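You operate a simulated robot arm through the tools that you are given. There is no shell and no other tool.

You run a simulated robot arm. Do the job below in one go: nothing can be reset, and whatever is moved stays where it is left.

TASK
Wind the tape in, pull the battery off the driver and stow both in the orange tray.
Fine: wind by the grey key; orange measure in the long cell, black battery in the short cell; the grey driver stays put where it stands. Set down upright: orange measure, black battery.

The check looks at the end state, three seconds after you hand in, the way a careful person would. Anything else that was tipped, shoved, dropped, spilled or broken makes it a failure.

THE ROBOT
A 7-joint arm with a two-finger parallel gripper, fixed in place. Base frame: the origin is at the foot of the arm, x ahead of it, y to its left, z up; the work surface is at about z = 74. Units: cm, rad, N and s.
Its first joint turns from -2.304 to 2.304 rad. Payload 3.91 kg.
The TCP is the grasp point between the finger pads, 3 cm short of the fingertips. In the tool frame z runs along the fingers and y along their closing line. The gripper opens to 11 cm. The fingers are 2 cm wide and 1 cm thick; the gripper's body (4.8 by 11.2 cm) begins 5.5 cm behind the TCP.
Orientation is that of the tool frame in the base frame, as [roll, pitch, yaw] about the fixed x, y, z axes, in that order (R = Rz(yaw) Ry(pitch) Rx(roll)). With the fingers straight down and closing along the base's y, the tool's x points along the base's -x, its y along +y and its z along -z.

THE INTERFACE
- The arm moves only by the tool nudge_tool. Its argument "series" is a list of rows, each a list of 7 numbers: the turn, a rotation vector about the tool's x, y, z in rad, then the shift along the tool's x, y, z in cm, then the closure, from 0 (fully open) to 1 (shut). In form: [[ax, ay, az, tx, ty, tz, hand], ...]. A call has 1 to 20 rows; each row is the pose to reach, as a shift and turn from the pose commanded when the call began, along the tool's axes at that moment. A row lasts 0.2 s, in which the tool goes at most 5 cm and 0.15 rad; a call with a longer step from one row to the next is refused whole, and so is a gripper value outside its range. A pose out of reach is approached as far as the arm can. The call stops where the force on the tool passes 40 N (or 10 N more than at its start, if that is more) or the arm is blocked; 0.2 s more then pass. The fingers move at their own pace (about 10.8 cm/s each) and stop on an object; they squeeze with about 20 N. The grip force told is the motor's: it shows also when the fingers shut on nothing. Time passes only in rows, and 0.2 s behind the last, so rows that repeat a pose let the fingers close. It gives the time, the measured TCP pose, the force on the tool (base axes), the opening and the grip force at its end, in the units of the frame above (readings bear some noise), with the torque about the TCP (base axes, N m) and any sound that the robot's microphone picked up.
- Cameras (640 x 400 px; columns grow to the right, rows downward): "scene" is fixed at [38.44, -48.85, 151.79]; the picture's right is [0.88, -0.48, 0.00], its down [-0.25, -0.46, -0.85] and it looks along [0.41, 0.74, -0.53] (base axes); focal length 358 px, centre (320, 200). "wrist" rides on the gripper at [7.2, 1.7, -10.3] in the tool frame; the picture's right is [-0.23, 0.97, 0.00], its down [-0.76, -0.18, -0.62] and it looks along [-0.61, -0.14, 0.78] (tool axes); focal length 222 px, centre (320, 200). There is no depth. A picture from a camera that has moved, and an enlarged one, comes with that camera's place and axes in the base frame and with its lens. The place of the scene camera against the robot may be out by one fixed shift of up to 2.5 cm in any direction.
- grab_frame(camera): a new picture of that camera. It takes no simulated time.
- enlarge(camera, box): a new picture of the part [left, top, right, bottom] of that camera's present view, enlarged. It takes no simulated time.
- close_job(): hands the job in; it is judged then, once.

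Nothing tells you positions but the pictures and the camera data. Unless the task says otherwise, let go and move clear before handing in.

The tools are called after "Request:" as name(argument=value, ...) on one line, values as JSON. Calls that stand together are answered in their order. nudge_tool: Moves the arm, as the interface text tells. Its arguments: {"type":"object","properties":{"series":{"type":"array","items":{"type":"array","items":{"type":"number"}}}},"required":["series"]} The other tools are called the same way: grab_frame (camera) takes a picture; enlarge (camera, box) takes an enlarged picture of a part of a camera's view; close_job () hands the job in.

At the start:

```text
time: 0.0
ee_pos: [61.3, 13.79, 124.51]
tcp_rot: [3.141, 0.0, 3.142]
wrist_force: [-0.3, -0.2, 0.0]
torque: [0.0, -0.03, 0.0]
gripper_width: 10.99
gripper_force: 0.0
```

scene: 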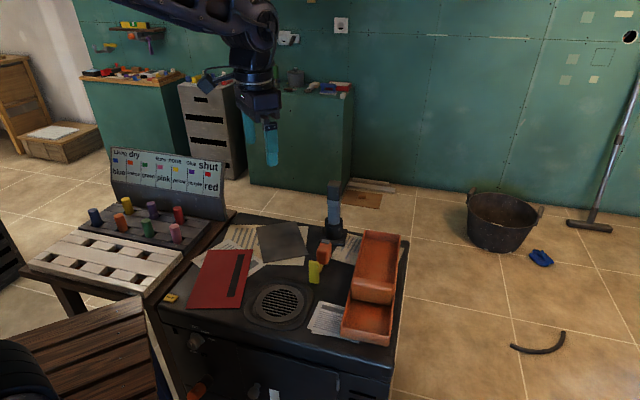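
wrist: 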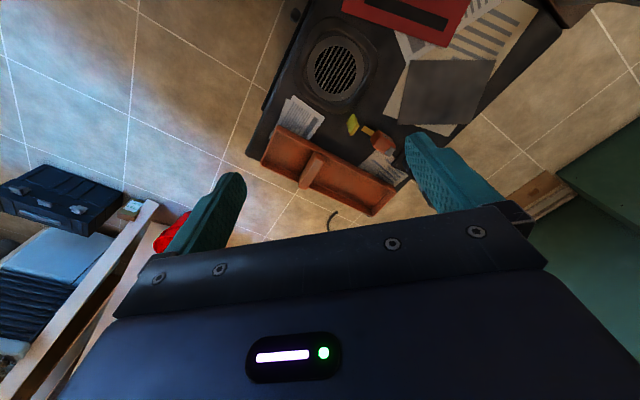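

I see a dark table with a red binder, a grille, an orange tray with two cells, an upright thing (probably the driver) and an orange/yellow object (probably the measure). I'll look closer before moving.

Request:
enlarge(camera="scene", box=[280, 170, 420, 350])

Request:
enlarge(camera="wrist", box=[240, 80, 440, 220])

Request:
enlarge(camera="scene", box=[20, 130, 260, 310])

```text
2.22 times, centred on (350, 260) of scene
camera zoom: at [38.44, -48.85, 151.79], right [0.88, -0.48, 0.0], down [-0.25, -0.46, -0.85], along [0.41, 0.74, -0.53], focal length 796 px, centre (253, 67)
```

zoom: 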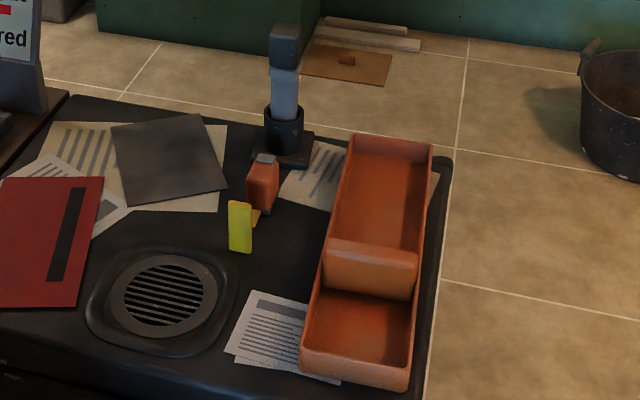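

```text
2.86 times, centred on (340, 150) of wrist
camera zoom: at [54.03, 15.47, 134.84], right [0.23, 0.97, 0.0], down [0.76, -0.18, 0.62], along [0.61, -0.14, -0.78], focal length 635 px, centre (263, 343)
```

zoom: 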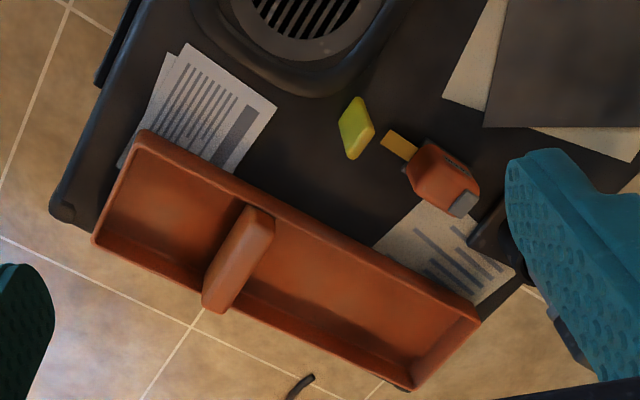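

```text
2.22 times, centred on (140, 220) of scene
camera zoom: at [38.44, -48.85, 151.79], right [0.88, -0.48, 0.0], down [-0.25, -0.46, -0.85], along [0.41, 0.74, -0.53], focal length 796 px, centre (720, 156)
```

zoom: 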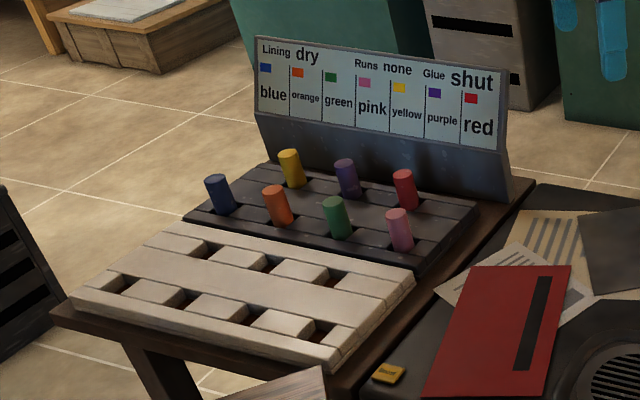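

The table carries the orange measure at about (83, 26), a yellow piece near (76, 20), the driver near (91, 36) with its black top at about z 95, and the tray running at 45° from (77, -4) to (105, 25). I'll move the wrist camera closer to see the measure and driver properly.

Request:
nudge_tool(series=[[0, 0, 0, -0.6, 2.7, 3.25, 0], [0, 0, 0, -1.2, 5.4, 6.5, 0], [0, 0, 0, -1.85, 8.1, 9.75, 0], [0, 0, 0, -2.5, 10.8, 13, 0], [0, 0, 0, -3.1, 13.5, 16.25, 0], [0, 0, 0, -3.7, 16.2, 19.5, 0], [0, 0, 0, -3.7, 16.2, 19.5, 0]])

Request:
grab_frame(camera="wrist")

Request:
grab_frame(camera="scene")

```text
time: 1.6
ee_pos: [64.68, 29.89, 105.21]
tcp_rot: [3.141, 0.0, 3.141]
wrist_force: [0.4, 0.9, 0.3]
torque: [-0.01, -0.03, 0.0]
gripper_width: 11.0
gripper_force: 0.0
```

```text
taken
camera wrist: at [57.48, 31.72, 115.52], right [0.23, 0.97, 0.0], down [0.76, -0.18, 0.62], along [0.61, -0.14, -0.78], focal length 222 px, centre (320, 200)
```

wrist: 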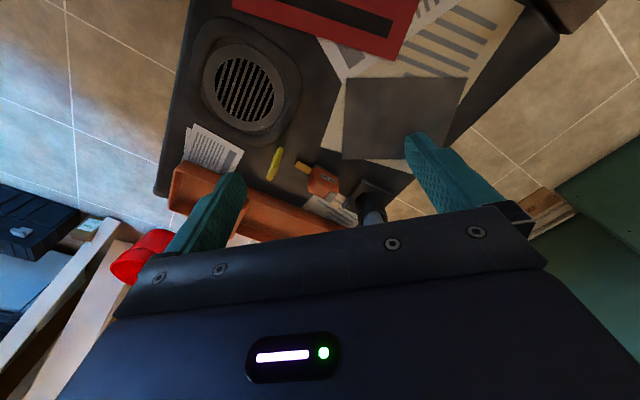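

```text
taken
```

scene: 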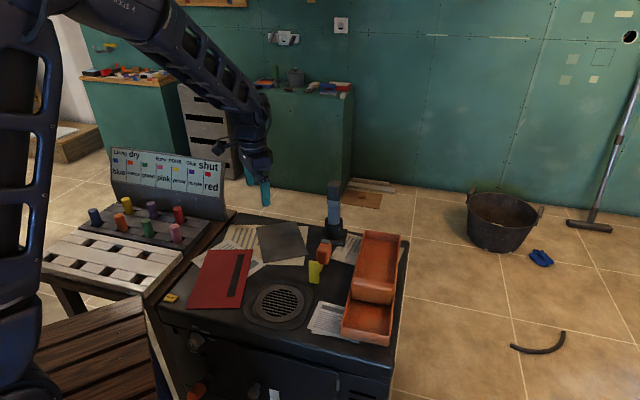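

Request:
enlarge(camera="wrist", box=[250, 130, 400, 230])

Request:
enlarge(camera="scene", box=[300, 170, 370, 290])

```text
4.00 times, centred on (325, 180) of wrist
camera zoom: at [57.48, 31.72, 115.52], right [0.23, 0.97, 0.0], down [0.76, -0.18, 0.62], along [0.61, -0.14, -0.78], focal length 888 px, centre (300, 280)
```

zoom: 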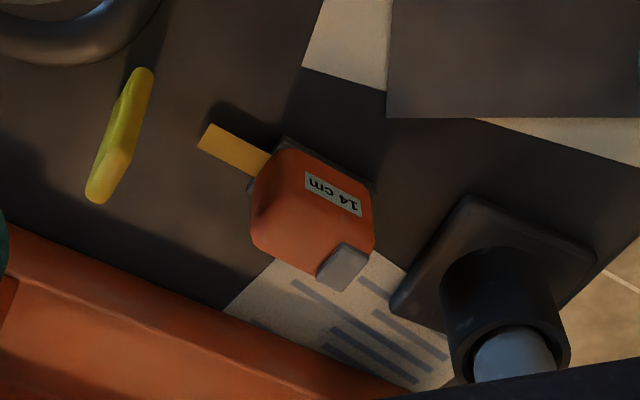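

```text
3.33 times, centred on (335, 230) of scene
camera zoom: at [38.44, -48.85, 151.79], right [0.88, -0.48, 0.0], down [-0.25, -0.46, -0.85], along [0.41, 0.74, -0.53], focal length 1194 px, centre (270, 100)
```

zoom: 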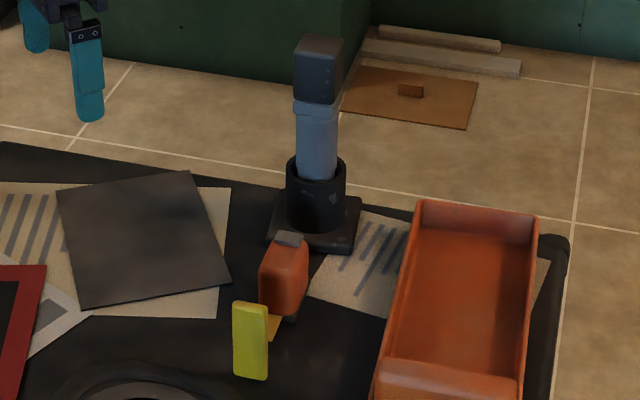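

The measure stands on edge with a grey key on its top edge, a "14 cm" label, and a short yellow tape sticking out toward the loose yellow block; the driver stands in a black holder. I'll go closer to look at the details.

Request:
nudge_tool(series=[[0, 0, 0, -2.6, -0.7, 2.5, 0], [0, 0, 0, -5.2, -1.4, 5.1, 0], [0, 0, 0, -7.8, -2.1, 7.6, 0], [0, 0, 0, -10.3, -2.9, 10.2, 0], [0, 0, 0, -10.3, -2.9, 10.2, 0]])

Request:
grab_frame(camera="wrist")

Request:
enlarge(camera="wrist", box=[250, 110, 430, 220])

```text
time: 2.8
ee_pos: [75.15, 27.14, 94.69]
tcp_rot: [3.141, 0.0, 3.141]
wrist_force: [-0.3, 0.1, -0.1]
torque: [0.0, -0.01, 0.04]
gripper_width: 11.01
gripper_force: 0.0
```

```text
taken
camera wrist: at [67.87, 28.8, 105.09], right [0.23, 0.97, 0.0], down [0.76, -0.18, 0.62], along [0.61, -0.14, -0.78], focal length 222 px, centre (320, 200)
```

wrist: 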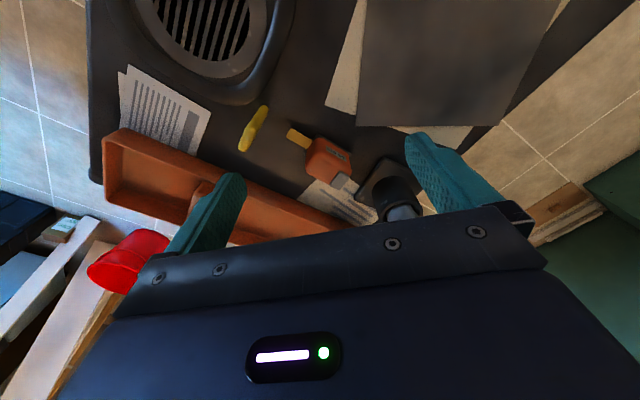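

```text
3.56 times, centred on (340, 165) of wrist
camera zoom: at [67.87, 28.8, 105.09], right [0.23, 0.97, 0.0], down [0.76, -0.18, 0.62], along [0.61, -0.14, -0.78], focal length 790 px, centre (249, 324)
```

zoom: 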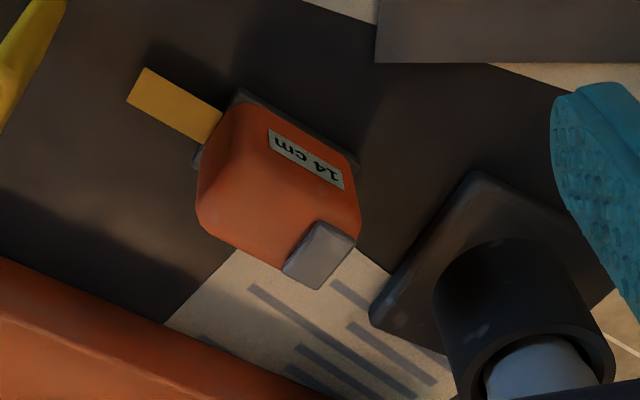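

The measure is upright on a grey foot about 6 × 4 cm centred near (82.5, 26.5), long axis at 45°, tape coming out low toward (78.8, 21.8), with the grey key on top near (84.7, 27.7, 80). Next I look at the driver and its battery from closer up.

Request:
nudge_tool(series=[[0, 0, 0, -1, 1, -4, 0], [0, 0, 0, -3, 3, -7.5, 0], [0, 0, 0, -5.5, 5.5, -10.5, 0], [0, 0, 0, -7.85, 7.86, -11.3, 0], [0, 0, 0, -7.85, 7.86, -11.3, 0]])

Request:
grab_frame(camera="wrist")

Request:
enlarge(camera="wrist", box=[250, 120, 410, 220])

Request:
enlarge(camera="scene", box=[305, 170, 365, 250])

```text
time: 4.0
ee_pos: [83.04, 34.62, 105.88]
tcp_rot: [3.141, 0.0, -3.14]
wrist_force: [-0.2, 1.0, 0.4]
torque: [0.01, 0.01, 0.0]
gripper_width: 11.0
gripper_force: 0.1
```

```text
taken
camera wrist: at [75.89, 36.38, 116.26], right [0.23, 0.97, 0.0], down [0.76, -0.18, 0.62], along [0.61, -0.14, -0.78], focal length 222 px, centre (320, 200)
```

wrist: 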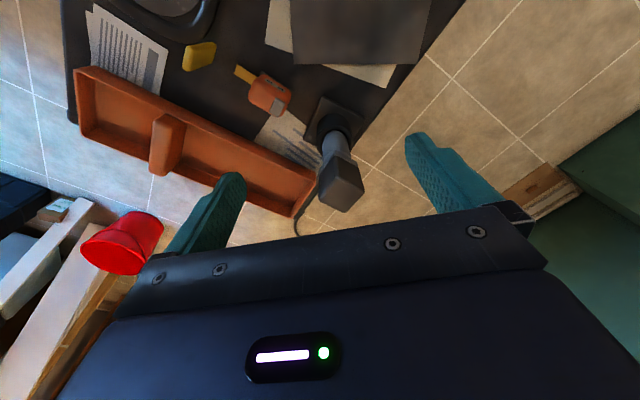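

```text
4.00 times, centred on (330, 170) of wrist
camera zoom: at [75.89, 36.38, 116.26], right [0.23, 0.97, 0.0], down [0.76, -0.18, 0.62], along [0.61, -0.14, -0.78], focal length 888 px, centre (280, 320)
```

zoom: 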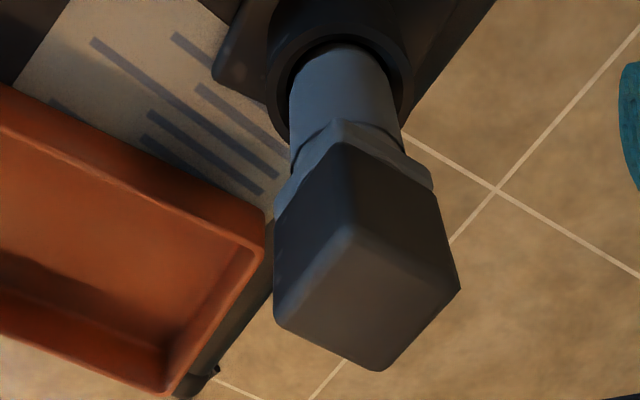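

```text
5.00 times, centred on (335, 210) of scene
camera zoom: at [38.44, -48.85, 151.79], right [0.88, -0.48, 0.0], down [-0.25, -0.46, -0.85], along [0.41, 0.74, -0.53], focal length 1792 px, centre (245, 150)
```

zoom: 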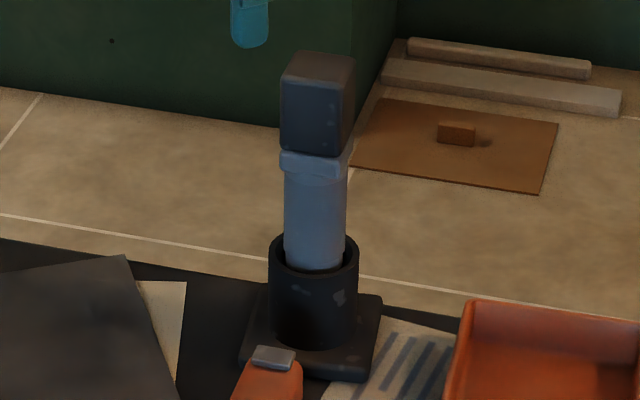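

The battery is a dark block about 4 × 4 × 5 cm on top of the driver, centred near (92.4, 35.2), top at about z 95, its faces turned 45°. Now I turn the tool 45° so the closing line crosses the measure, and look at it from the tape end.

Request:
nudge_tool(series=[[0, 0, -0.112, 1.0, -1.8, 0.5, 0], [0, 0, -0.224, 2.0, -3.6, 1.8, 0], [0, 0, -0.336, 2.9, -5.4, 3.8, 0], [0, 0, -0.448, 3.8, -7.2, 6.2, 0], [0, 0, -0.56, 4.6, -9.0, 8.4, 0], [0, 0, -0.672, 5.4, -10.6, 10.4, 0], [0, 0, -0.785, 6.2, -12.2, 12.2, 0], [0, 0, -0.785, 6.2, -12.2, 12.2, 0]])

Request:
grab_frame(camera="wrist")

Request:
enlarge(camera="wrist", box=[240, 90, 420, 210])

```text
time: 5.8
ee_pos: [76.98, 22.95, 93.74]
tcp_rot: [-3.141, 0.0, -2.354]
wrist_force: [-0.1, 0.6, -0.1]
torque: [0.01, 0.01, 0.0]
gripper_width: 10.99
gripper_force: 0.1
```

```text
taken
camera wrist: at [70.6, 18.95, 104.08], right [-0.53, 0.85, 0.0], down [0.66, 0.41, 0.62], along [0.53, 0.33, -0.78], focal length 222 px, centre (320, 200)
```

wrist: 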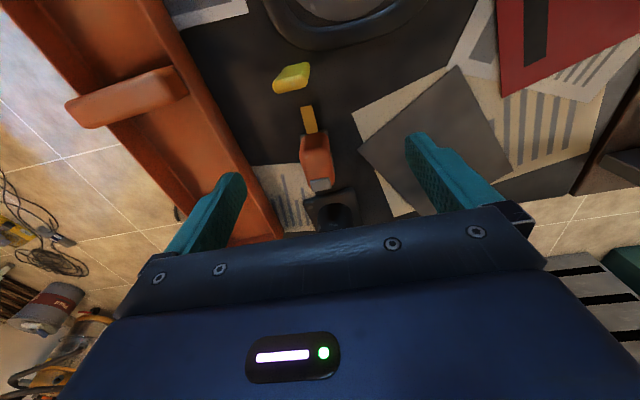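

```text
3.33 times, centred on (330, 150) of wrist
camera zoom: at [70.6, 18.95, 104.08], right [-0.53, 0.85, 0.0], down [0.66, 0.41, 0.62], along [0.53, 0.33, -0.78], focal length 740 px, centre (287, 367)
```

zoom: 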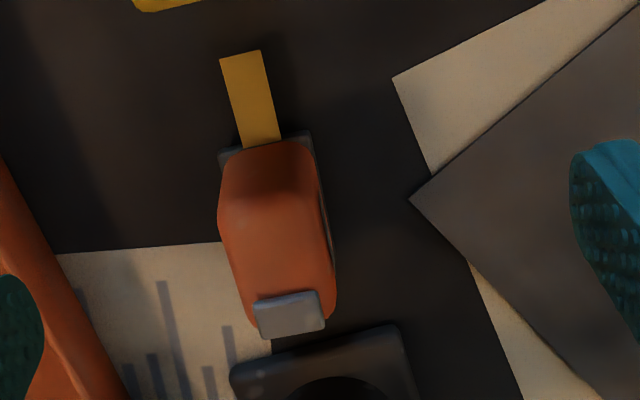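

The key is confirmed near (84.5, 27.7, 80.2). I'll zoom further on the key before pressing it.

Request:
enlarge(camera="wrist", box=[290, 100, 350, 200])

Request:
enlarge(camera="scene", box=[300, 225, 350, 295])

```text
4.00 times, centred on (320, 150) of wrist
camera zoom: at [70.6, 18.95, 104.08], right [-0.53, 0.85, 0.0], down [0.66, 0.41, 0.62], along [0.53, 0.33, -0.78], focal length 888 px, centre (320, 400)
```

zoom: 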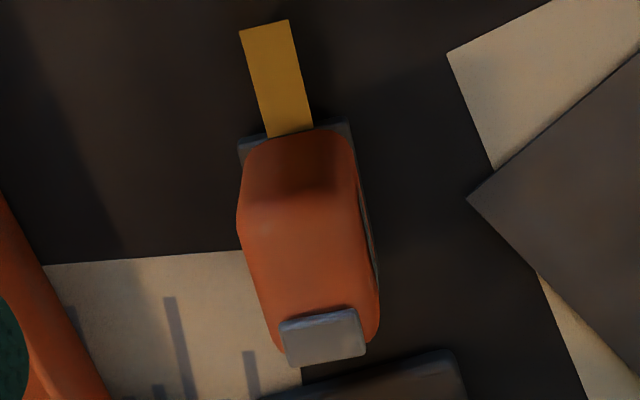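

```text
5.71 times, centred on (325, 260) of scene
camera zoom: at [38.44, -48.85, 151.79], right [0.88, -0.48, 0.0], down [-0.25, -0.46, -0.85], along [0.41, 0.74, -0.53], focal length 2047 px, centre (291, -143)
```

zoom: 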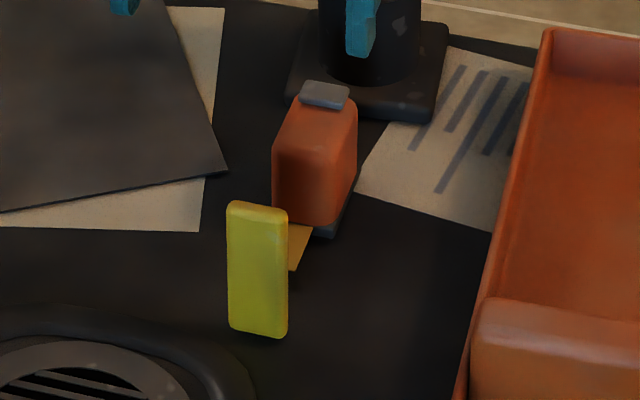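

The key is a raised pad about 2.5 × 2 cm on the rear top of the measure, and a thin yellow block stands upright in front of the tape, so I'll stay clear of it. I close the fingers and come over the key.

Request:
nudge_tool(series=[[0, 0, 0, -3.0, -0.6, 0.5, 0.5], [0, 0, 0, -6.0, -1.2, 1.5, 1], [0, 0, 0, -8.98, -1.84, 3.0, 1], [0, 0, 0, -8.98, -1.84, 3.9, 1], [0, 0, 0, -8.98, -1.84, 3.9, 1]])

Request:
grab_frame(camera="wrist")

Request:
enlarge(camera="scene", box=[270, 150, 400, 300])

```text
time: 7.0
ee_pos: [84.84, 27.86, 90.1]
tcp_rot: [-3.141, -0.001, -2.357]
wrist_force: [-0.9, 1.5, -0.2]
torque: [0.01, -0.02, -0.01]
gripper_width: 0.0
gripper_force: 20.0
```

```text
taken
camera wrist: at [78.39, 23.93, 100.41], right [-0.53, 0.85, 0.0], down [0.66, 0.41, 0.62], along [0.53, 0.33, -0.78], focal length 222 px, centre (320, 200)
```

wrist: 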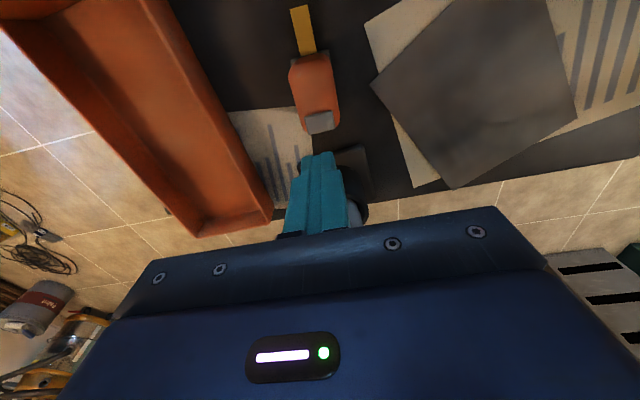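

```text
2.67 times, centred on (335, 225) of scene
camera zoom: at [38.44, -48.85, 151.79], right [0.88, -0.48, 0.0], down [-0.25, -0.46, -0.85], along [0.41, 0.74, -0.53], focal length 956 px, centre (280, 133)
```

zoom: 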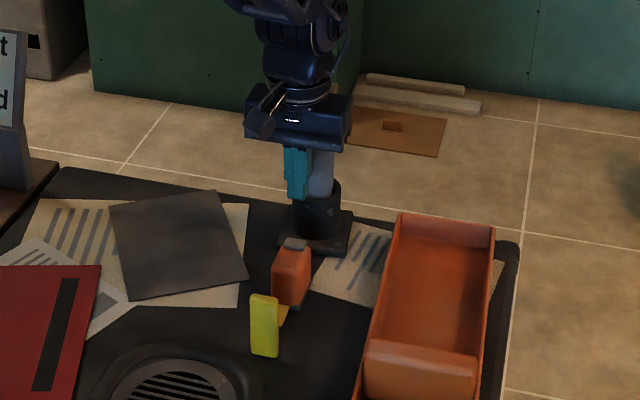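

The closed fingers hang above the key with clearance to the battery. I descend to just above the key, then press in small steps.

Request:
nudge_tool(series=[[0, 0, 0, 0, 0, 1.5, 1], [0, 0, 0, 0, 0, 3, 1], [0, 0, 0, 0, 0, 4.5, 1], [0, 0, 0, 0, 0, 5.5, 1], [0, 0, 0, 0, 0, 6.0, 1], [0, 0, 0, 0, 0, 6.0, 1]])

Request:
grab_frame(camera="wrist")

Request:
enlarge(camera="scene", box=[290, 170, 370, 290])

Request:
enlarge(camera="wrist", box=[250, 50, 410, 200])

```text
time: 8.4
ee_pos: [84.54, 27.74, 83.84]
tcp_rot: [3.139, -0.001, -2.355]
wrist_force: [0.0, -0.4, -0.4]
torque: [-0.03, 0.0, -0.05]
gripper_width: 0.0
gripper_force: 20.1
```

```text
taken
camera wrist: at [78.24, 23.82, 94.31], right [-0.53, 0.85, 0.0], down [0.66, 0.41, 0.62], along [0.53, 0.33, -0.78], focal length 222 px, centre (320, 200)
```

wrist: 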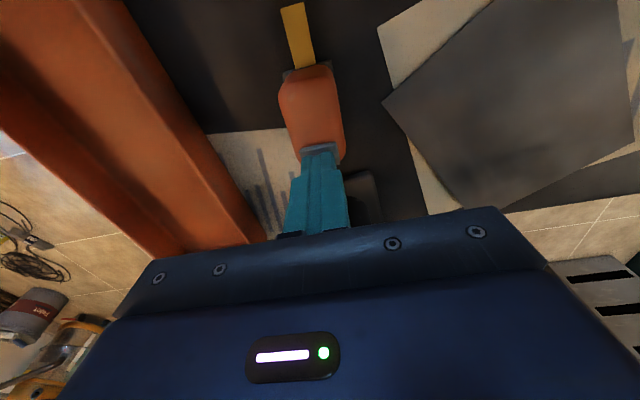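

```text
3.33 times, centred on (330, 230) of scene
camera zoom: at [38.44, -48.85, 151.79], right [0.88, -0.48, 0.0], down [-0.25, -0.46, -0.85], along [0.41, 0.74, -0.53], focal length 1194 px, centre (287, 100)
```

zoom: 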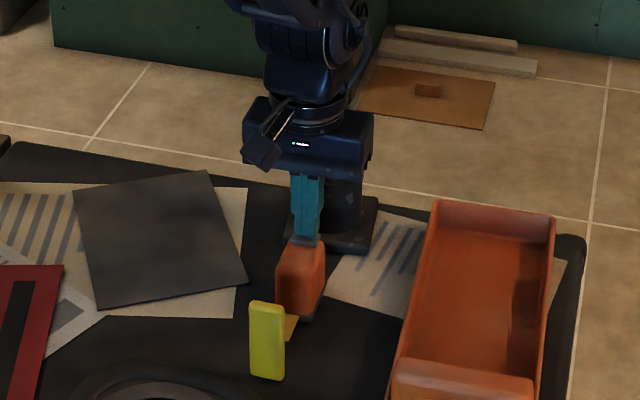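

```text
2.67 times, centred on (330, 125) of wrist
camera zoom: at [78.24, 23.82, 94.31], right [-0.53, 0.85, 0.0], down [0.66, 0.41, 0.62], along [0.53, 0.33, -0.78], focal length 592 px, centre (293, 400)
```

zoom: 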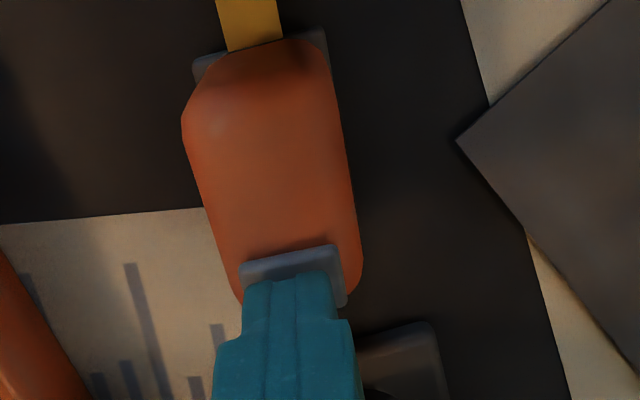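

The fingertips sit just above the grey key, well aligned. I press gently downward in small steps.

Request:
nudge_tool(series=[[0, 0, 0, 0, 0, 0.2, 1], [0, 0, 0, 0, 0, 0.4, 1], [0, 0, 0, 0, 0, 0.6, 1], [0, 0, 0, 0, 0, 0.8, 1]])

Request:
enlarge(camera="wrist", box=[250, 0, 410, 200])

```text
time: 9.4
ee_pos: [84.52, 27.73, 83.2]
tcp_rot: [-3.141, 0.003, -2.356]
wrist_force: [-1.2, -4.1, 12.4]
torque: [-0.12, 0.07, 0.02]
gripper_width: 0.01
gripper_force: 20.0
heard: click
```

```text
2.00 times, centred on (330, 100) of wrist
camera zoom: at [78.24, 23.86, 93.58], right [-0.53, 0.85, 0.0], down [0.66, 0.41, 0.62], along [0.53, 0.33, -0.78], focal length 444 px, centre (300, 400)
```

zoom: 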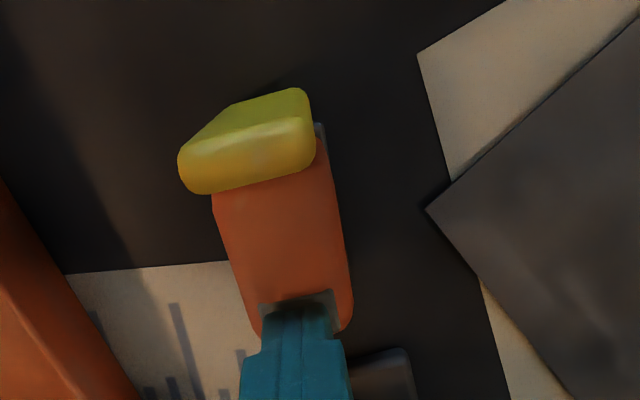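

A click sounded, and the yellow piece now sits right at the front of the measure. I check how it looks from the scene camera.

Request:
enlarge(camera="scene", box=[290, 210, 360, 310])

Request:
grab_frame(camera="wrist")

Request:
grab_frame(camera="scene")

```text
4.00 times, centred on (325, 260) of scene
camera zoom: at [38.44, -48.85, 151.79], right [0.88, -0.48, 0.0], down [-0.25, -0.46, -0.85], along [0.41, 0.74, -0.53], focal length 1433 px, centre (300, -40)
```

zoom: 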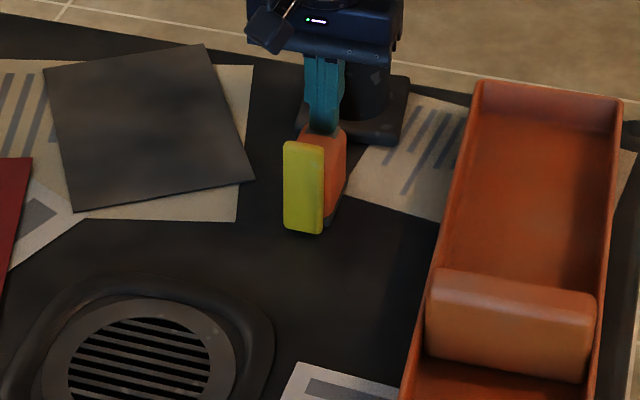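

```text
taken
camera wrist: at [78.24, 23.86, 93.58], right [-0.53, 0.85, 0.0], down [0.66, 0.41, 0.62], along [0.53, 0.33, -0.78], focal length 222 px, centre (320, 200)
```

wrist: 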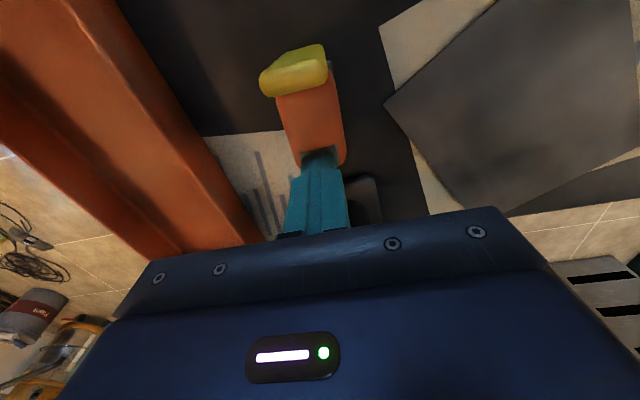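

```text
taken
```

scene: 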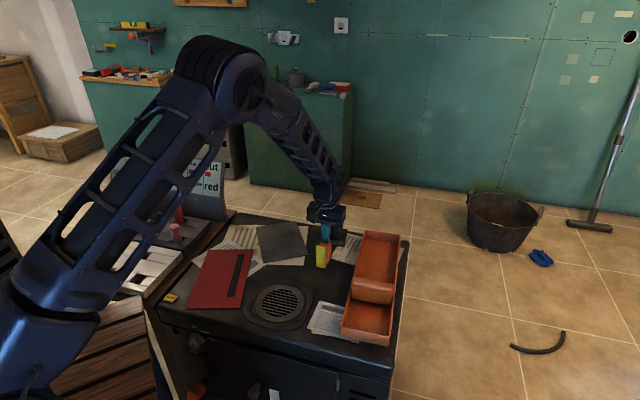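

The yellow end tab has been drawn up against the measure's front, so the tape appears wound in. I hold a moment longer, then lift off and check that it stays.

Request:
nudge_tool(series=[[0, 0, 0, 0, 0, 0, 1], [0, 0, 0, 0, 0, 0, 1], [0, 0, 0, 0, 0, 0, 1], [0, 0, 0, 0, 0, -1, 1], [0, 0, 0, 0, 0, -3, 1], [0, 0, 0, 0, 0, -6, 1], [0, 0, 0, 3, 0, -9, 1], [0, 0, 0, 6, 0, -11, 1], [0, 0, 0, 6, 0, -11, 1]])

Request:
grab_frame(camera="wrist")

Request:
enlarge(camera="wrist", box=[250, 50, 410, 200])

Request:
enlarge(camera="scene", box=[290, 210, 360, 310])

```text
time: 11.4
ee_pos: [80.35, 23.35, 94.24]
tcp_rot: [3.141, 0.001, -2.356]
wrist_force: [0.3, -0.5, 0.2]
torque: [0.03, -0.01, 0.01]
gripper_width: 0.0
gripper_force: 19.6
```

```text
taken
camera wrist: at [73.98, 19.5, 104.75], right [-0.53, 0.85, 0.0], down [0.66, 0.41, 0.62], along [0.53, 0.33, -0.78], focal length 222 px, centre (320, 200)
```

wrist: 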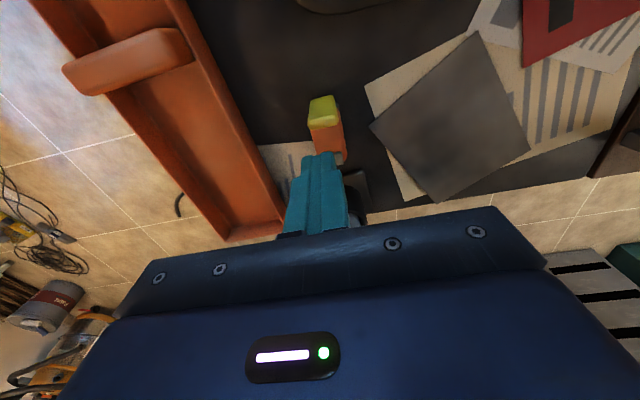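

```text
2.67 times, centred on (330, 125) of wrist
camera zoom: at [73.98, 19.5, 104.75], right [-0.53, 0.85, 0.0], down [0.66, 0.41, 0.62], along [0.53, 0.33, -0.78], focal length 592 px, centre (293, 400)
```

zoom: 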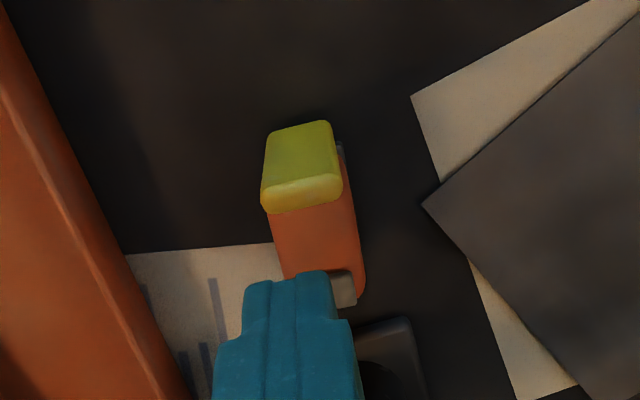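

```text
4.00 times, centred on (325, 260) of scene
camera zoom: at [38.44, -48.85, 151.79], right [0.88, -0.48, 0.0], down [-0.25, -0.46, -0.85], along [0.41, 0.74, -0.53], focal length 1433 px, centre (300, -40)
```

zoom: 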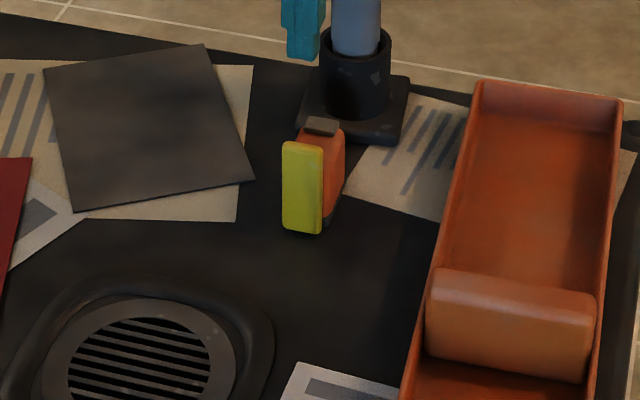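

The tape is in and stays in, with the yellow end tab snug against the measure's front. Next I look at the tray to fix its cells precisely.

Request:
nudge_tool(series=[[0, 0, 0, 3.1, -2.1, -0.7, 1], [0, 0, 0, 6.2, -4.2, -1.3, 1], [0, 0, 0, 9.4, -6.3, -2, 0.5], [0, 0, 0, 12.5, -8.4, -2.6, 0], [0, 0, 0, 15.6, -10.5, -3.2, 0], [0, 0, 0, 18.75, -12.58, -3.8, 0], [0, 0, 0, 18.75, -12.58, -3.8, 0]])

Request:
grab_frame(camera="wrist")

Request:
enlarge(camera="wrist", box=[210, 60, 430, 220])

Request:
enlarge(camera="scene", box=[290, 170, 430, 350])

```text
time: 13.0
ee_pos: [75.74, 1.52, 97.89]
tcp_rot: [3.141, 0.0, -2.355]
wrist_force: [-0.2, -0.3, 0.2]
torque: [0.02, 0.0, -0.03]
gripper_width: 10.99
gripper_force: 0.1
```

```text
taken
camera wrist: at [69.56, -2.47, 108.17], right [-0.53, 0.85, 0.0], down [0.66, 0.41, 0.62], along [0.53, 0.33, -0.78], focal length 222 px, centre (320, 200)
```

wrist: 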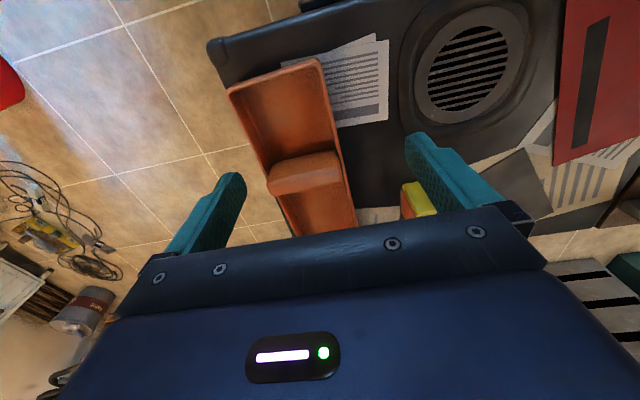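

```text
2.50 times, centred on (320, 140) of wrist
camera zoom: at [69.56, -2.47, 108.17], right [-0.53, 0.85, 0.0], down [0.66, 0.41, 0.62], along [0.53, 0.33, -0.78], focal length 555 px, centre (320, 350)
```

zoom: 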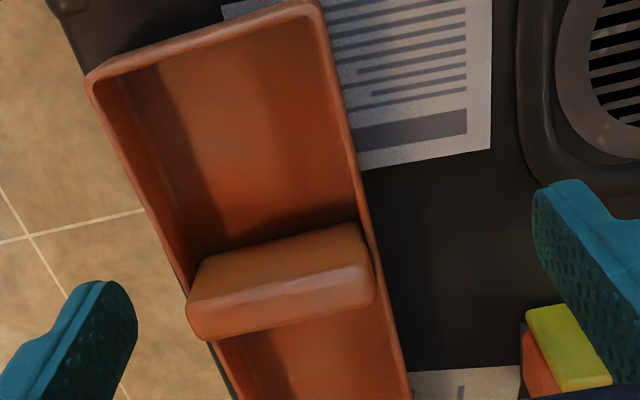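

```text
2.22 times, centred on (360, 260) of scene
camera zoom: at [38.44, -48.85, 151.79], right [0.88, -0.48, 0.0], down [-0.25, -0.46, -0.85], along [0.41, 0.74, -0.53], focal length 796 px, centre (231, 67)
```

zoom: 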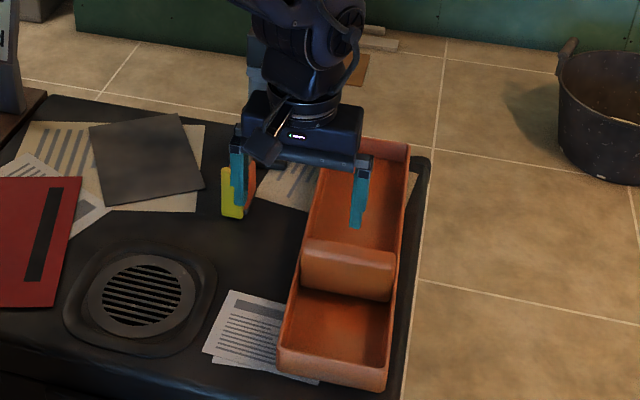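

Tray cells are now fixed: the short cell is centred near (81.6, 0.3) and the long cell runs from about (87.7, 6.6) to (104.4, 24.6), with the thick divider between. I move back above the measure to grip it across its width.

Request:
nudge_tool(series=[[0, 0, 0, -3.8, 2.1, 0.5, 0.3], [0, 0, 0, -7.6, 4.2, 1, 0.3], [0, 0, 0, -11.5, 6.3, 1.5, 0.3], [0, 0, 0, -15.3, 8.4, 2.2, 0.3], [0, 0, 0, -19.1, 10.5, 3, 0.3], [0, 0, 0, -22.94, 12.62, 4, 0.3], [0, 0, 0, -22.94, 12.62, 6, 0.3], [0, 0, 0, -22.94, 12.62, 8, 0.3], [0, 0, 0, -22.94, 12.62, 8, 0.3]])

Request:
grab_frame(camera="wrist")

Request:
enlarge(camera="wrist", box=[220, 60, 420, 230])

Request:
enlarge(camera="scene", box=[290, 170, 370, 290])

```text
time: 15.0
ee_pos: [83.12, 26.37, 89.89]
tcp_rot: [-3.139, 0.001, -2.356]
wrist_force: [0.2, 0.3, -0.2]
torque: [-0.02, -0.01, 0.0]
gripper_width: 7.71
gripper_force: 0.0
```

```text
taken
camera wrist: at [76.86, 22.5, 100.21], right [-0.53, 0.85, 0.0], down [0.66, 0.41, 0.62], along [0.53, 0.33, -0.78], focal length 222 px, centre (320, 200)
```

wrist: 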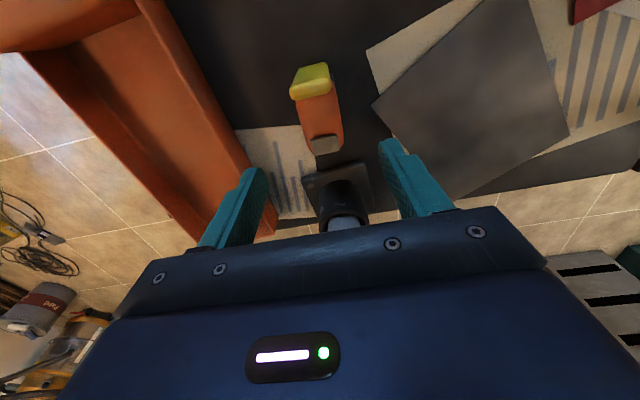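

```text
2.35 times, centred on (320, 145) of wrist
camera zoom: at [76.86, 22.5, 100.21], right [-0.53, 0.85, 0.0], down [0.66, 0.41, 0.62], along [0.53, 0.33, -0.78], focal length 523 px, centre (320, 329)
```

zoom: 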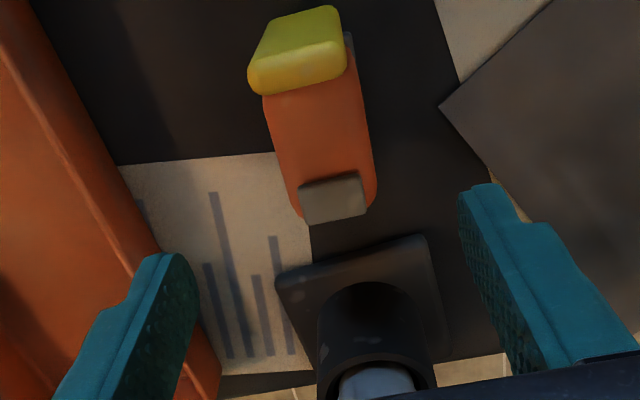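

```text
3.33 times, centred on (330, 230) of scene
camera zoom: at [38.44, -48.85, 151.79], right [0.88, -0.48, 0.0], down [-0.25, -0.46, -0.85], along [0.41, 0.74, -0.53], focal length 1194 px, centre (287, 100)
```

zoom: 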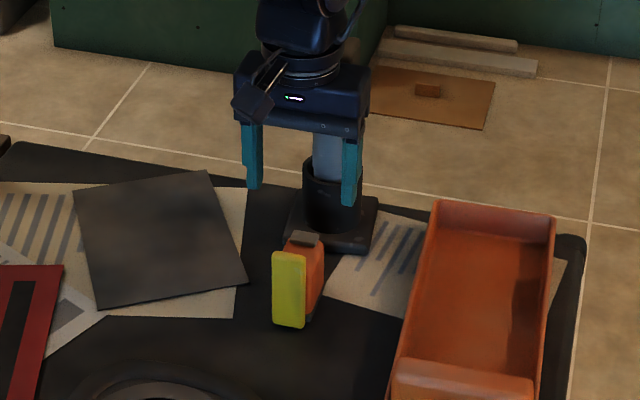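

The tool is centred over the measure and aligned with it. I descend with the fingers on either side and grip.

Request:
nudge_tool(series=[[0, 0, 0, 0, 0, 2.5, 0.3], [0, 0, 0, 0, 0, 5, 0.3], [0, 0, 0, 0, 0, 7.5, 0.3], [0, 0, 0, 0, 0, 9.5, 0.3], [0, 0, 0, 0, 0, 10.8, 0.3], [0, 0, 0, 0, 0, 11.5, 0.3], [0, 0, 0, 0, 0, 11.5, 0.3]])

Request:
enlarge(camera="wrist", box=[200, 0, 440, 220])

Request:
enlarge(camera="scene", box=[290, 190, 370, 290])

```text
time: 16.6
ee_pos: [83.29, 26.55, 78.46]
tcp_rot: [3.14, 0.0, -2.356]
wrist_force: [0.2, -0.8, -0.5]
torque: [0.0, -0.01, -0.01]
gripper_width: 7.68
gripper_force: 0.1
```

```text
1.82 times, centred on (320, 110) of wrist
camera zoom: at [77.0, 22.66, 88.78], right [-0.53, 0.85, 0.0], down [0.66, 0.41, 0.62], along [0.53, 0.33, -0.78], focal length 404 px, centre (320, 364)
```

zoom: 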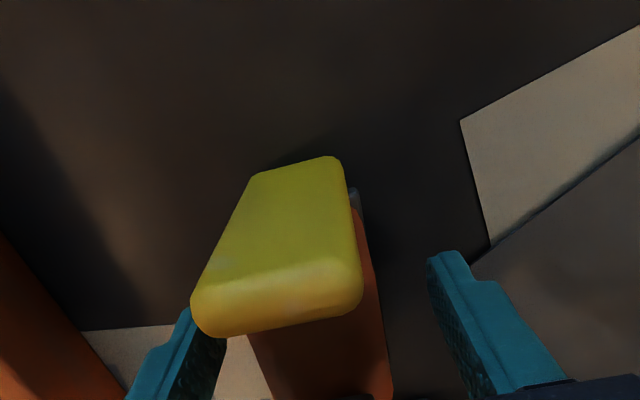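

```text
4.00 times, centred on (330, 240) of scene
camera zoom: at [38.44, -48.85, 151.79], right [0.88, -0.48, 0.0], down [-0.25, -0.46, -0.85], along [0.41, 0.74, -0.53], focal length 1433 px, centre (280, 40)
```

zoom: 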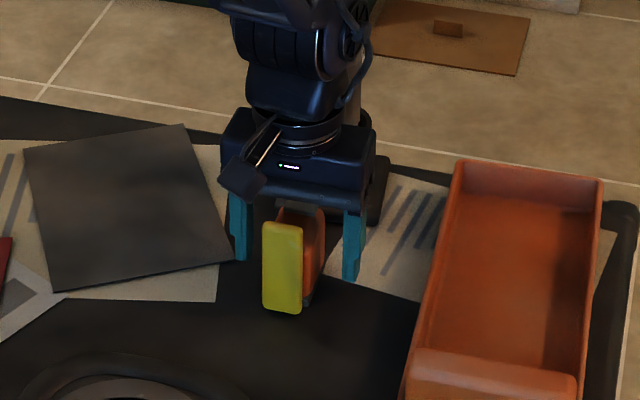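

The fingers straddle the measure with room on both sides. I close on it and lift a little to see whether the yellow tab comes along.

Request:
nudge_tool(series=[[0, 0, 0, 0, 0, 0, 0.6], [0, 0, 0, 0, 0, 0, 1], [0, 0, 0, 0, 0, 0, 1], [0, 0, 0, 0, 0, 0, 1]])

Request:
enlarge(camera="wrist", box=[200, 0, 440, 220])

Request:
enlarge(camera="scene", box=[290, 190, 370, 290])

```text
time: 17.6
ee_pos: [83.33, 26.52, 78.42]
tcp_rot: [3.14, -0.001, -2.356]
wrist_force: [0.1, 0.3, 0.8]
torque: [0.01, -0.02, -0.01]
gripper_width: 3.8
gripper_force: 20.4
```

```text
1.82 times, centred on (320, 110) of wrist
camera zoom: at [77.0, 22.65, 88.8], right [-0.53, 0.85, 0.0], down [0.66, 0.41, 0.62], along [0.53, 0.33, -0.78], focal length 404 px, centre (320, 364)
```

zoom: 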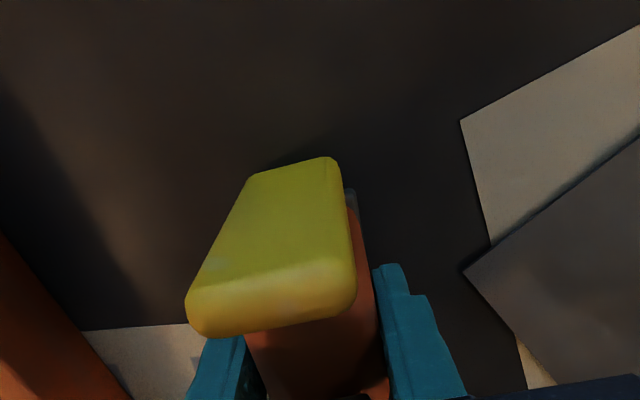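

```text
4.00 times, centred on (330, 240) of scene
camera zoom: at [38.44, -48.85, 151.79], right [0.88, -0.48, 0.0], down [-0.25, -0.46, -0.85], along [0.41, 0.74, -0.53], focal length 1433 px, centre (280, 40)
```

zoom: 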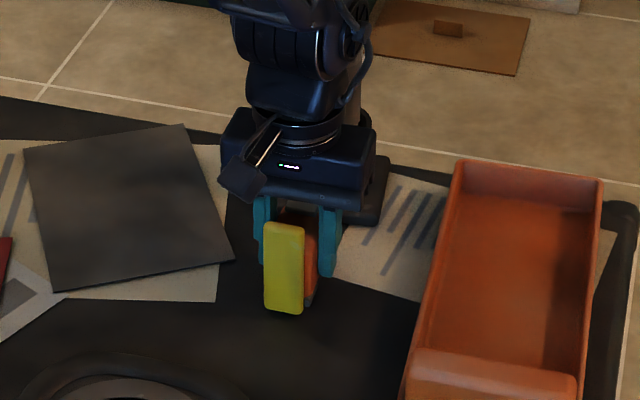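

The measure is held at 3.8 cm width. I lift it 3 cm and check.

Request:
nudge_tool(series=[[0, 0, 0, 0, 0, -0.5, 1], [0, 0, 0, 0, 0, -1.0, 1], [0, 0, 0, 0, 0, -2.0, 1], [0, 0, 0, 0, 0, -3.0, 1], [0, 0, 0, 0, 0, -3.0, 1]])

Request:
enlarge(camera="wrist", box=[200, 0, 440, 220])

Request:
enlarge(camera="scene", box=[290, 190, 370, 290])

```text
time: 18.8
ee_pos: [83.24, 26.6, 81.41]
tcp_rot: [3.141, 0.0, -2.358]
wrist_force: [0.9, 0.3, -2.1]
torque: [0.01, -0.03, 0.04]
gripper_width: 3.76
gripper_force: 19.6
```

```text
1.82 times, centred on (320, 110) of wrist
camera zoom: at [76.99, 22.7, 91.73], right [-0.53, 0.85, 0.0], down [0.66, 0.41, 0.62], along [0.53, 0.33, -0.78], focal length 404 px, centre (320, 364)
```

zoom: 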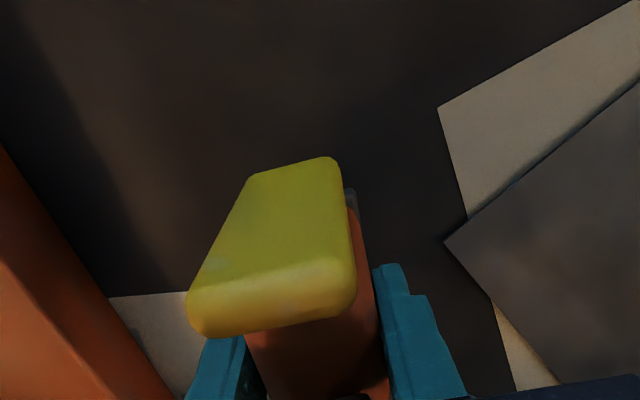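

```text
4.00 times, centred on (330, 240) of scene
camera zoom: at [38.44, -48.85, 151.79], right [0.88, -0.48, 0.0], down [-0.25, -0.46, -0.85], along [0.41, 0.74, -0.53], focal length 1433 px, centre (280, 40)
```

zoom: 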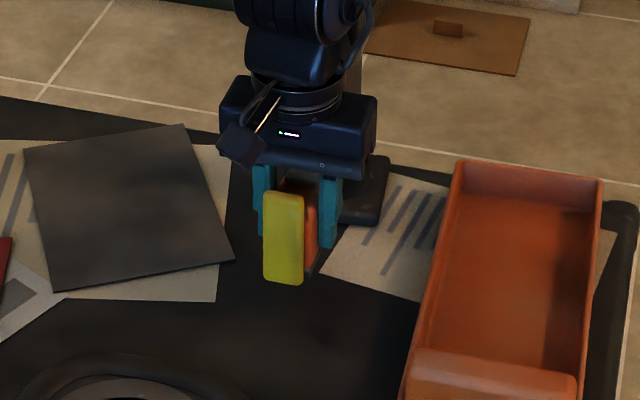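

The tab lifts with the measure, so it is one piece. I raise it above the tray walls and carry it over the long cell.

Request:
nudge_tool(series=[[0, 0, 0, 0, 0, -2.5, 1], [0, 0, 0, 0, 0, -5, 1], [0, 0, 0, 0, 0, -7.5, 1], [0, 0, 0, 0.5, -3, -8.5, 1], [0, 0, 0, 1.0, -6, -8.5, 1], [0, 0, 0, 1.4, -9, -8.5, 1], [0, 0, 0, 1.9, -12, -8.5, 1], [0, 0, 0, 2.3, -14.5, -8.5, 1], [0, 0, 0, 2.65, -16.8, -8.5, 1], [0, 0, 0, 2.65, -16.8, -8.5, 1]])

Request:
grab_frame(camera="wrist")

Request:
enlarge(camera="scene", box=[290, 170, 430, 350])

```text
time: 21.0
ee_pos: [93.3, 12.75, 90.01]
tcp_rot: [3.141, -0.001, -2.358]
wrist_force: [-0.9, 0.4, -2.9]
torque: [0.0, -0.04, 0.0]
gripper_width: 3.79
gripper_force: 20.1
```

```text
taken
camera wrist: at [86.88, 8.92, 100.46], right [-0.53, 0.85, 0.0], down [0.66, 0.41, 0.62], along [0.53, 0.33, -0.78], focal length 222 px, centre (320, 200)
```

wrist: 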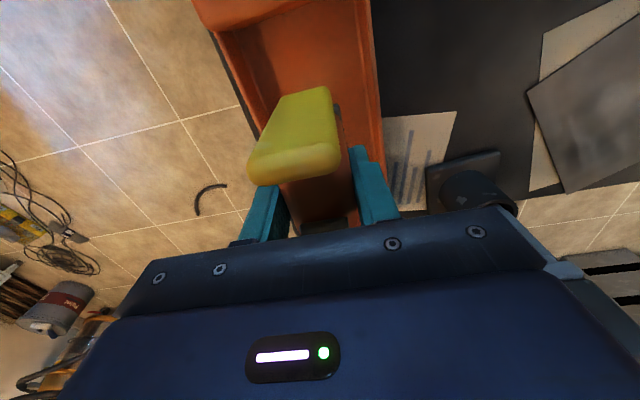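

```text
2.22 times, centred on (360, 260) of scene
camera zoom: at [38.44, -48.85, 151.79], right [0.88, -0.48, 0.0], down [-0.25, -0.46, -0.85], along [0.41, 0.74, -0.53], focal length 796 px, centre (231, 67)
```

zoom: 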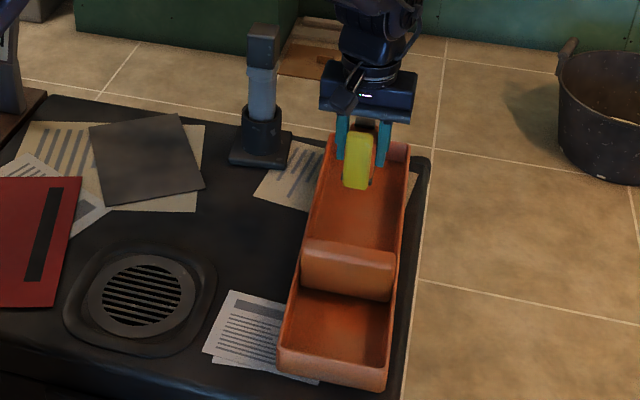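

The measure is centred above the long cell with clearance to the divider. I lower it to just above the tray floor.

Request:
nudge_tool(series=[[0, 0, 0, 0, 0, 2, 1], [0, 0, 0, 0, 0, 4, 1], [0, 0, 0, 0, 0, 6, 1], [0, 0, 0, 0, 0, 7.5, 1], [0, 0, 0, 0, 0, 8.7, 1], [0, 0, 0, 0, 0, 9.5, 1], [0, 0, 0, 0, 0, 9.5, 1]])

Request:
enlarge(camera="scene", box=[330, 190, 420, 320])

Request:
grab_frame(camera="wrist")

```text
time: 22.6
ee_pos: [93.41, 12.79, 80.53]
tcp_rot: [-3.141, -0.001, -2.357]
wrist_force: [-0.8, -0.1, -2.5]
torque: [0.0, 0.0, 0.01]
gripper_width: 3.79
gripper_force: 19.9
```

```text
3.08 times, centred on (375, 255) of scene
camera zoom: at [38.44, -48.85, 151.79], right [0.88, -0.48, 0.0], down [-0.25, -0.46, -0.85], along [0.41, 0.74, -0.53], focal length 1102 px, centre (151, 31)
```

zoom: 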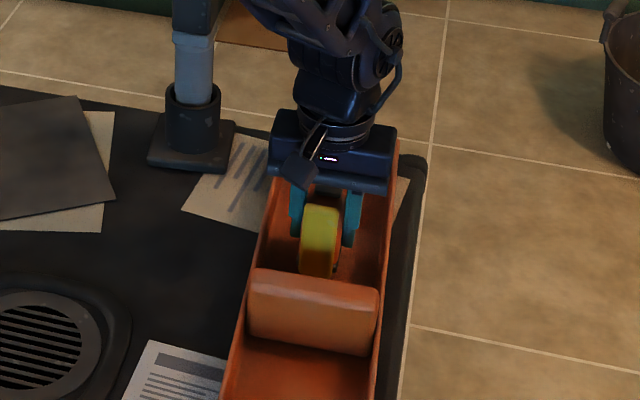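

```text
taken
camera wrist: at [87.01, 8.94, 90.81], right [-0.53, 0.85, 0.0], down [0.66, 0.41, 0.62], along [0.53, 0.33, -0.78], focal length 222 px, centre (320, 200)
```

wrist: 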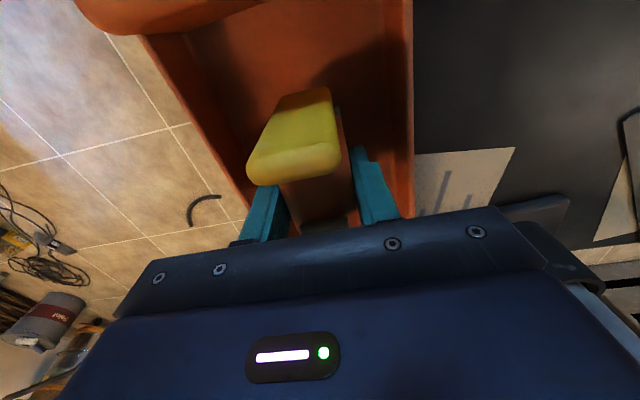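

Still hanging free just above the tray floor. I lower in small steps until it touches.

Request:
nudge_tool(series=[[0, 0, 0, 0, 0, 0.2, 1], [0, 0, 0, 0, 0, 0.4, 1], [0, 0, 0, 0, 0, 0.6, 1], [0, 0, 0, 0, 0, 0.75, 1]])

```text
time: 23.6
ee_pos: [93.16, 12.78, 79.74]
tcp_rot: [-3.14, 0.0, -2.354]
wrist_force: [0.0, -0.2, -3.0]
torque: [-0.01, -0.01, 0.03]
gripper_width: 3.79
gripper_force: 19.9
```

Request:
nudge_tool(series=[[0, 0, 0, 0, 0, 0.1, 1], [0, 0, 0, 0, 0, 0.2, 1], [0, 0, 0, 0, 0, 0.3, 1], [0, 0, 0, 0, 0, 0.35, 1]])

Request:
enlarge(camera="scene", box=[340, 200, 410, 300])

```text
time: 24.6
ee_pos: [93.39, 12.74, 79.39]
tcp_rot: [3.141, -0.002, -2.355]
wrist_force: [0.4, 0.0, -2.8]
torque: [0.02, 0.0, 0.0]
gripper_width: 3.75
gripper_force: 19.7
```

```text
4.00 times, centred on (375, 250) of scene
camera zoom: at [38.44, -48.85, 151.79], right [0.88, -0.48, 0.0], down [-0.25, -0.46, -0.85], along [0.41, 0.74, -0.53], focal length 1433 px, centre (100, 0)
```

zoom: 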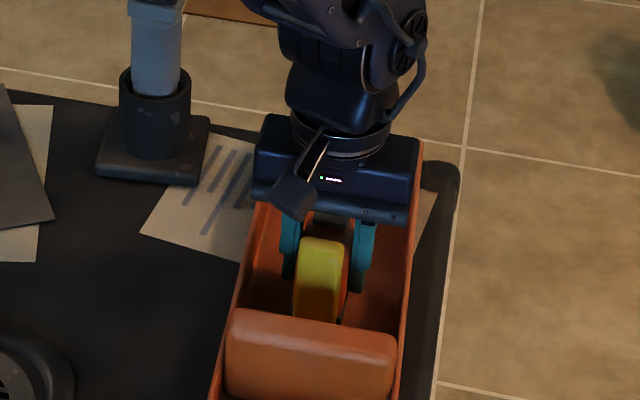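

No contact yet; I continue in tenths.

Request:
nudge_tool(series=[[0, 0, 0, 0, 0, 0.1, 1], [0, 0, 0, 0, 0, 0.2, 1], [0, 0, 0, 0, 0, 0.3, 1]])

```text
time: 25.4
ee_pos: [93.28, 12.72, 79.13]
tcp_rot: [-3.141, 0.001, -2.358]
wrist_force: [0.1, 0.3, -2.8]
torque: [0.01, -0.01, 0.02]
gripper_width: 3.78
gripper_force: 19.9
```

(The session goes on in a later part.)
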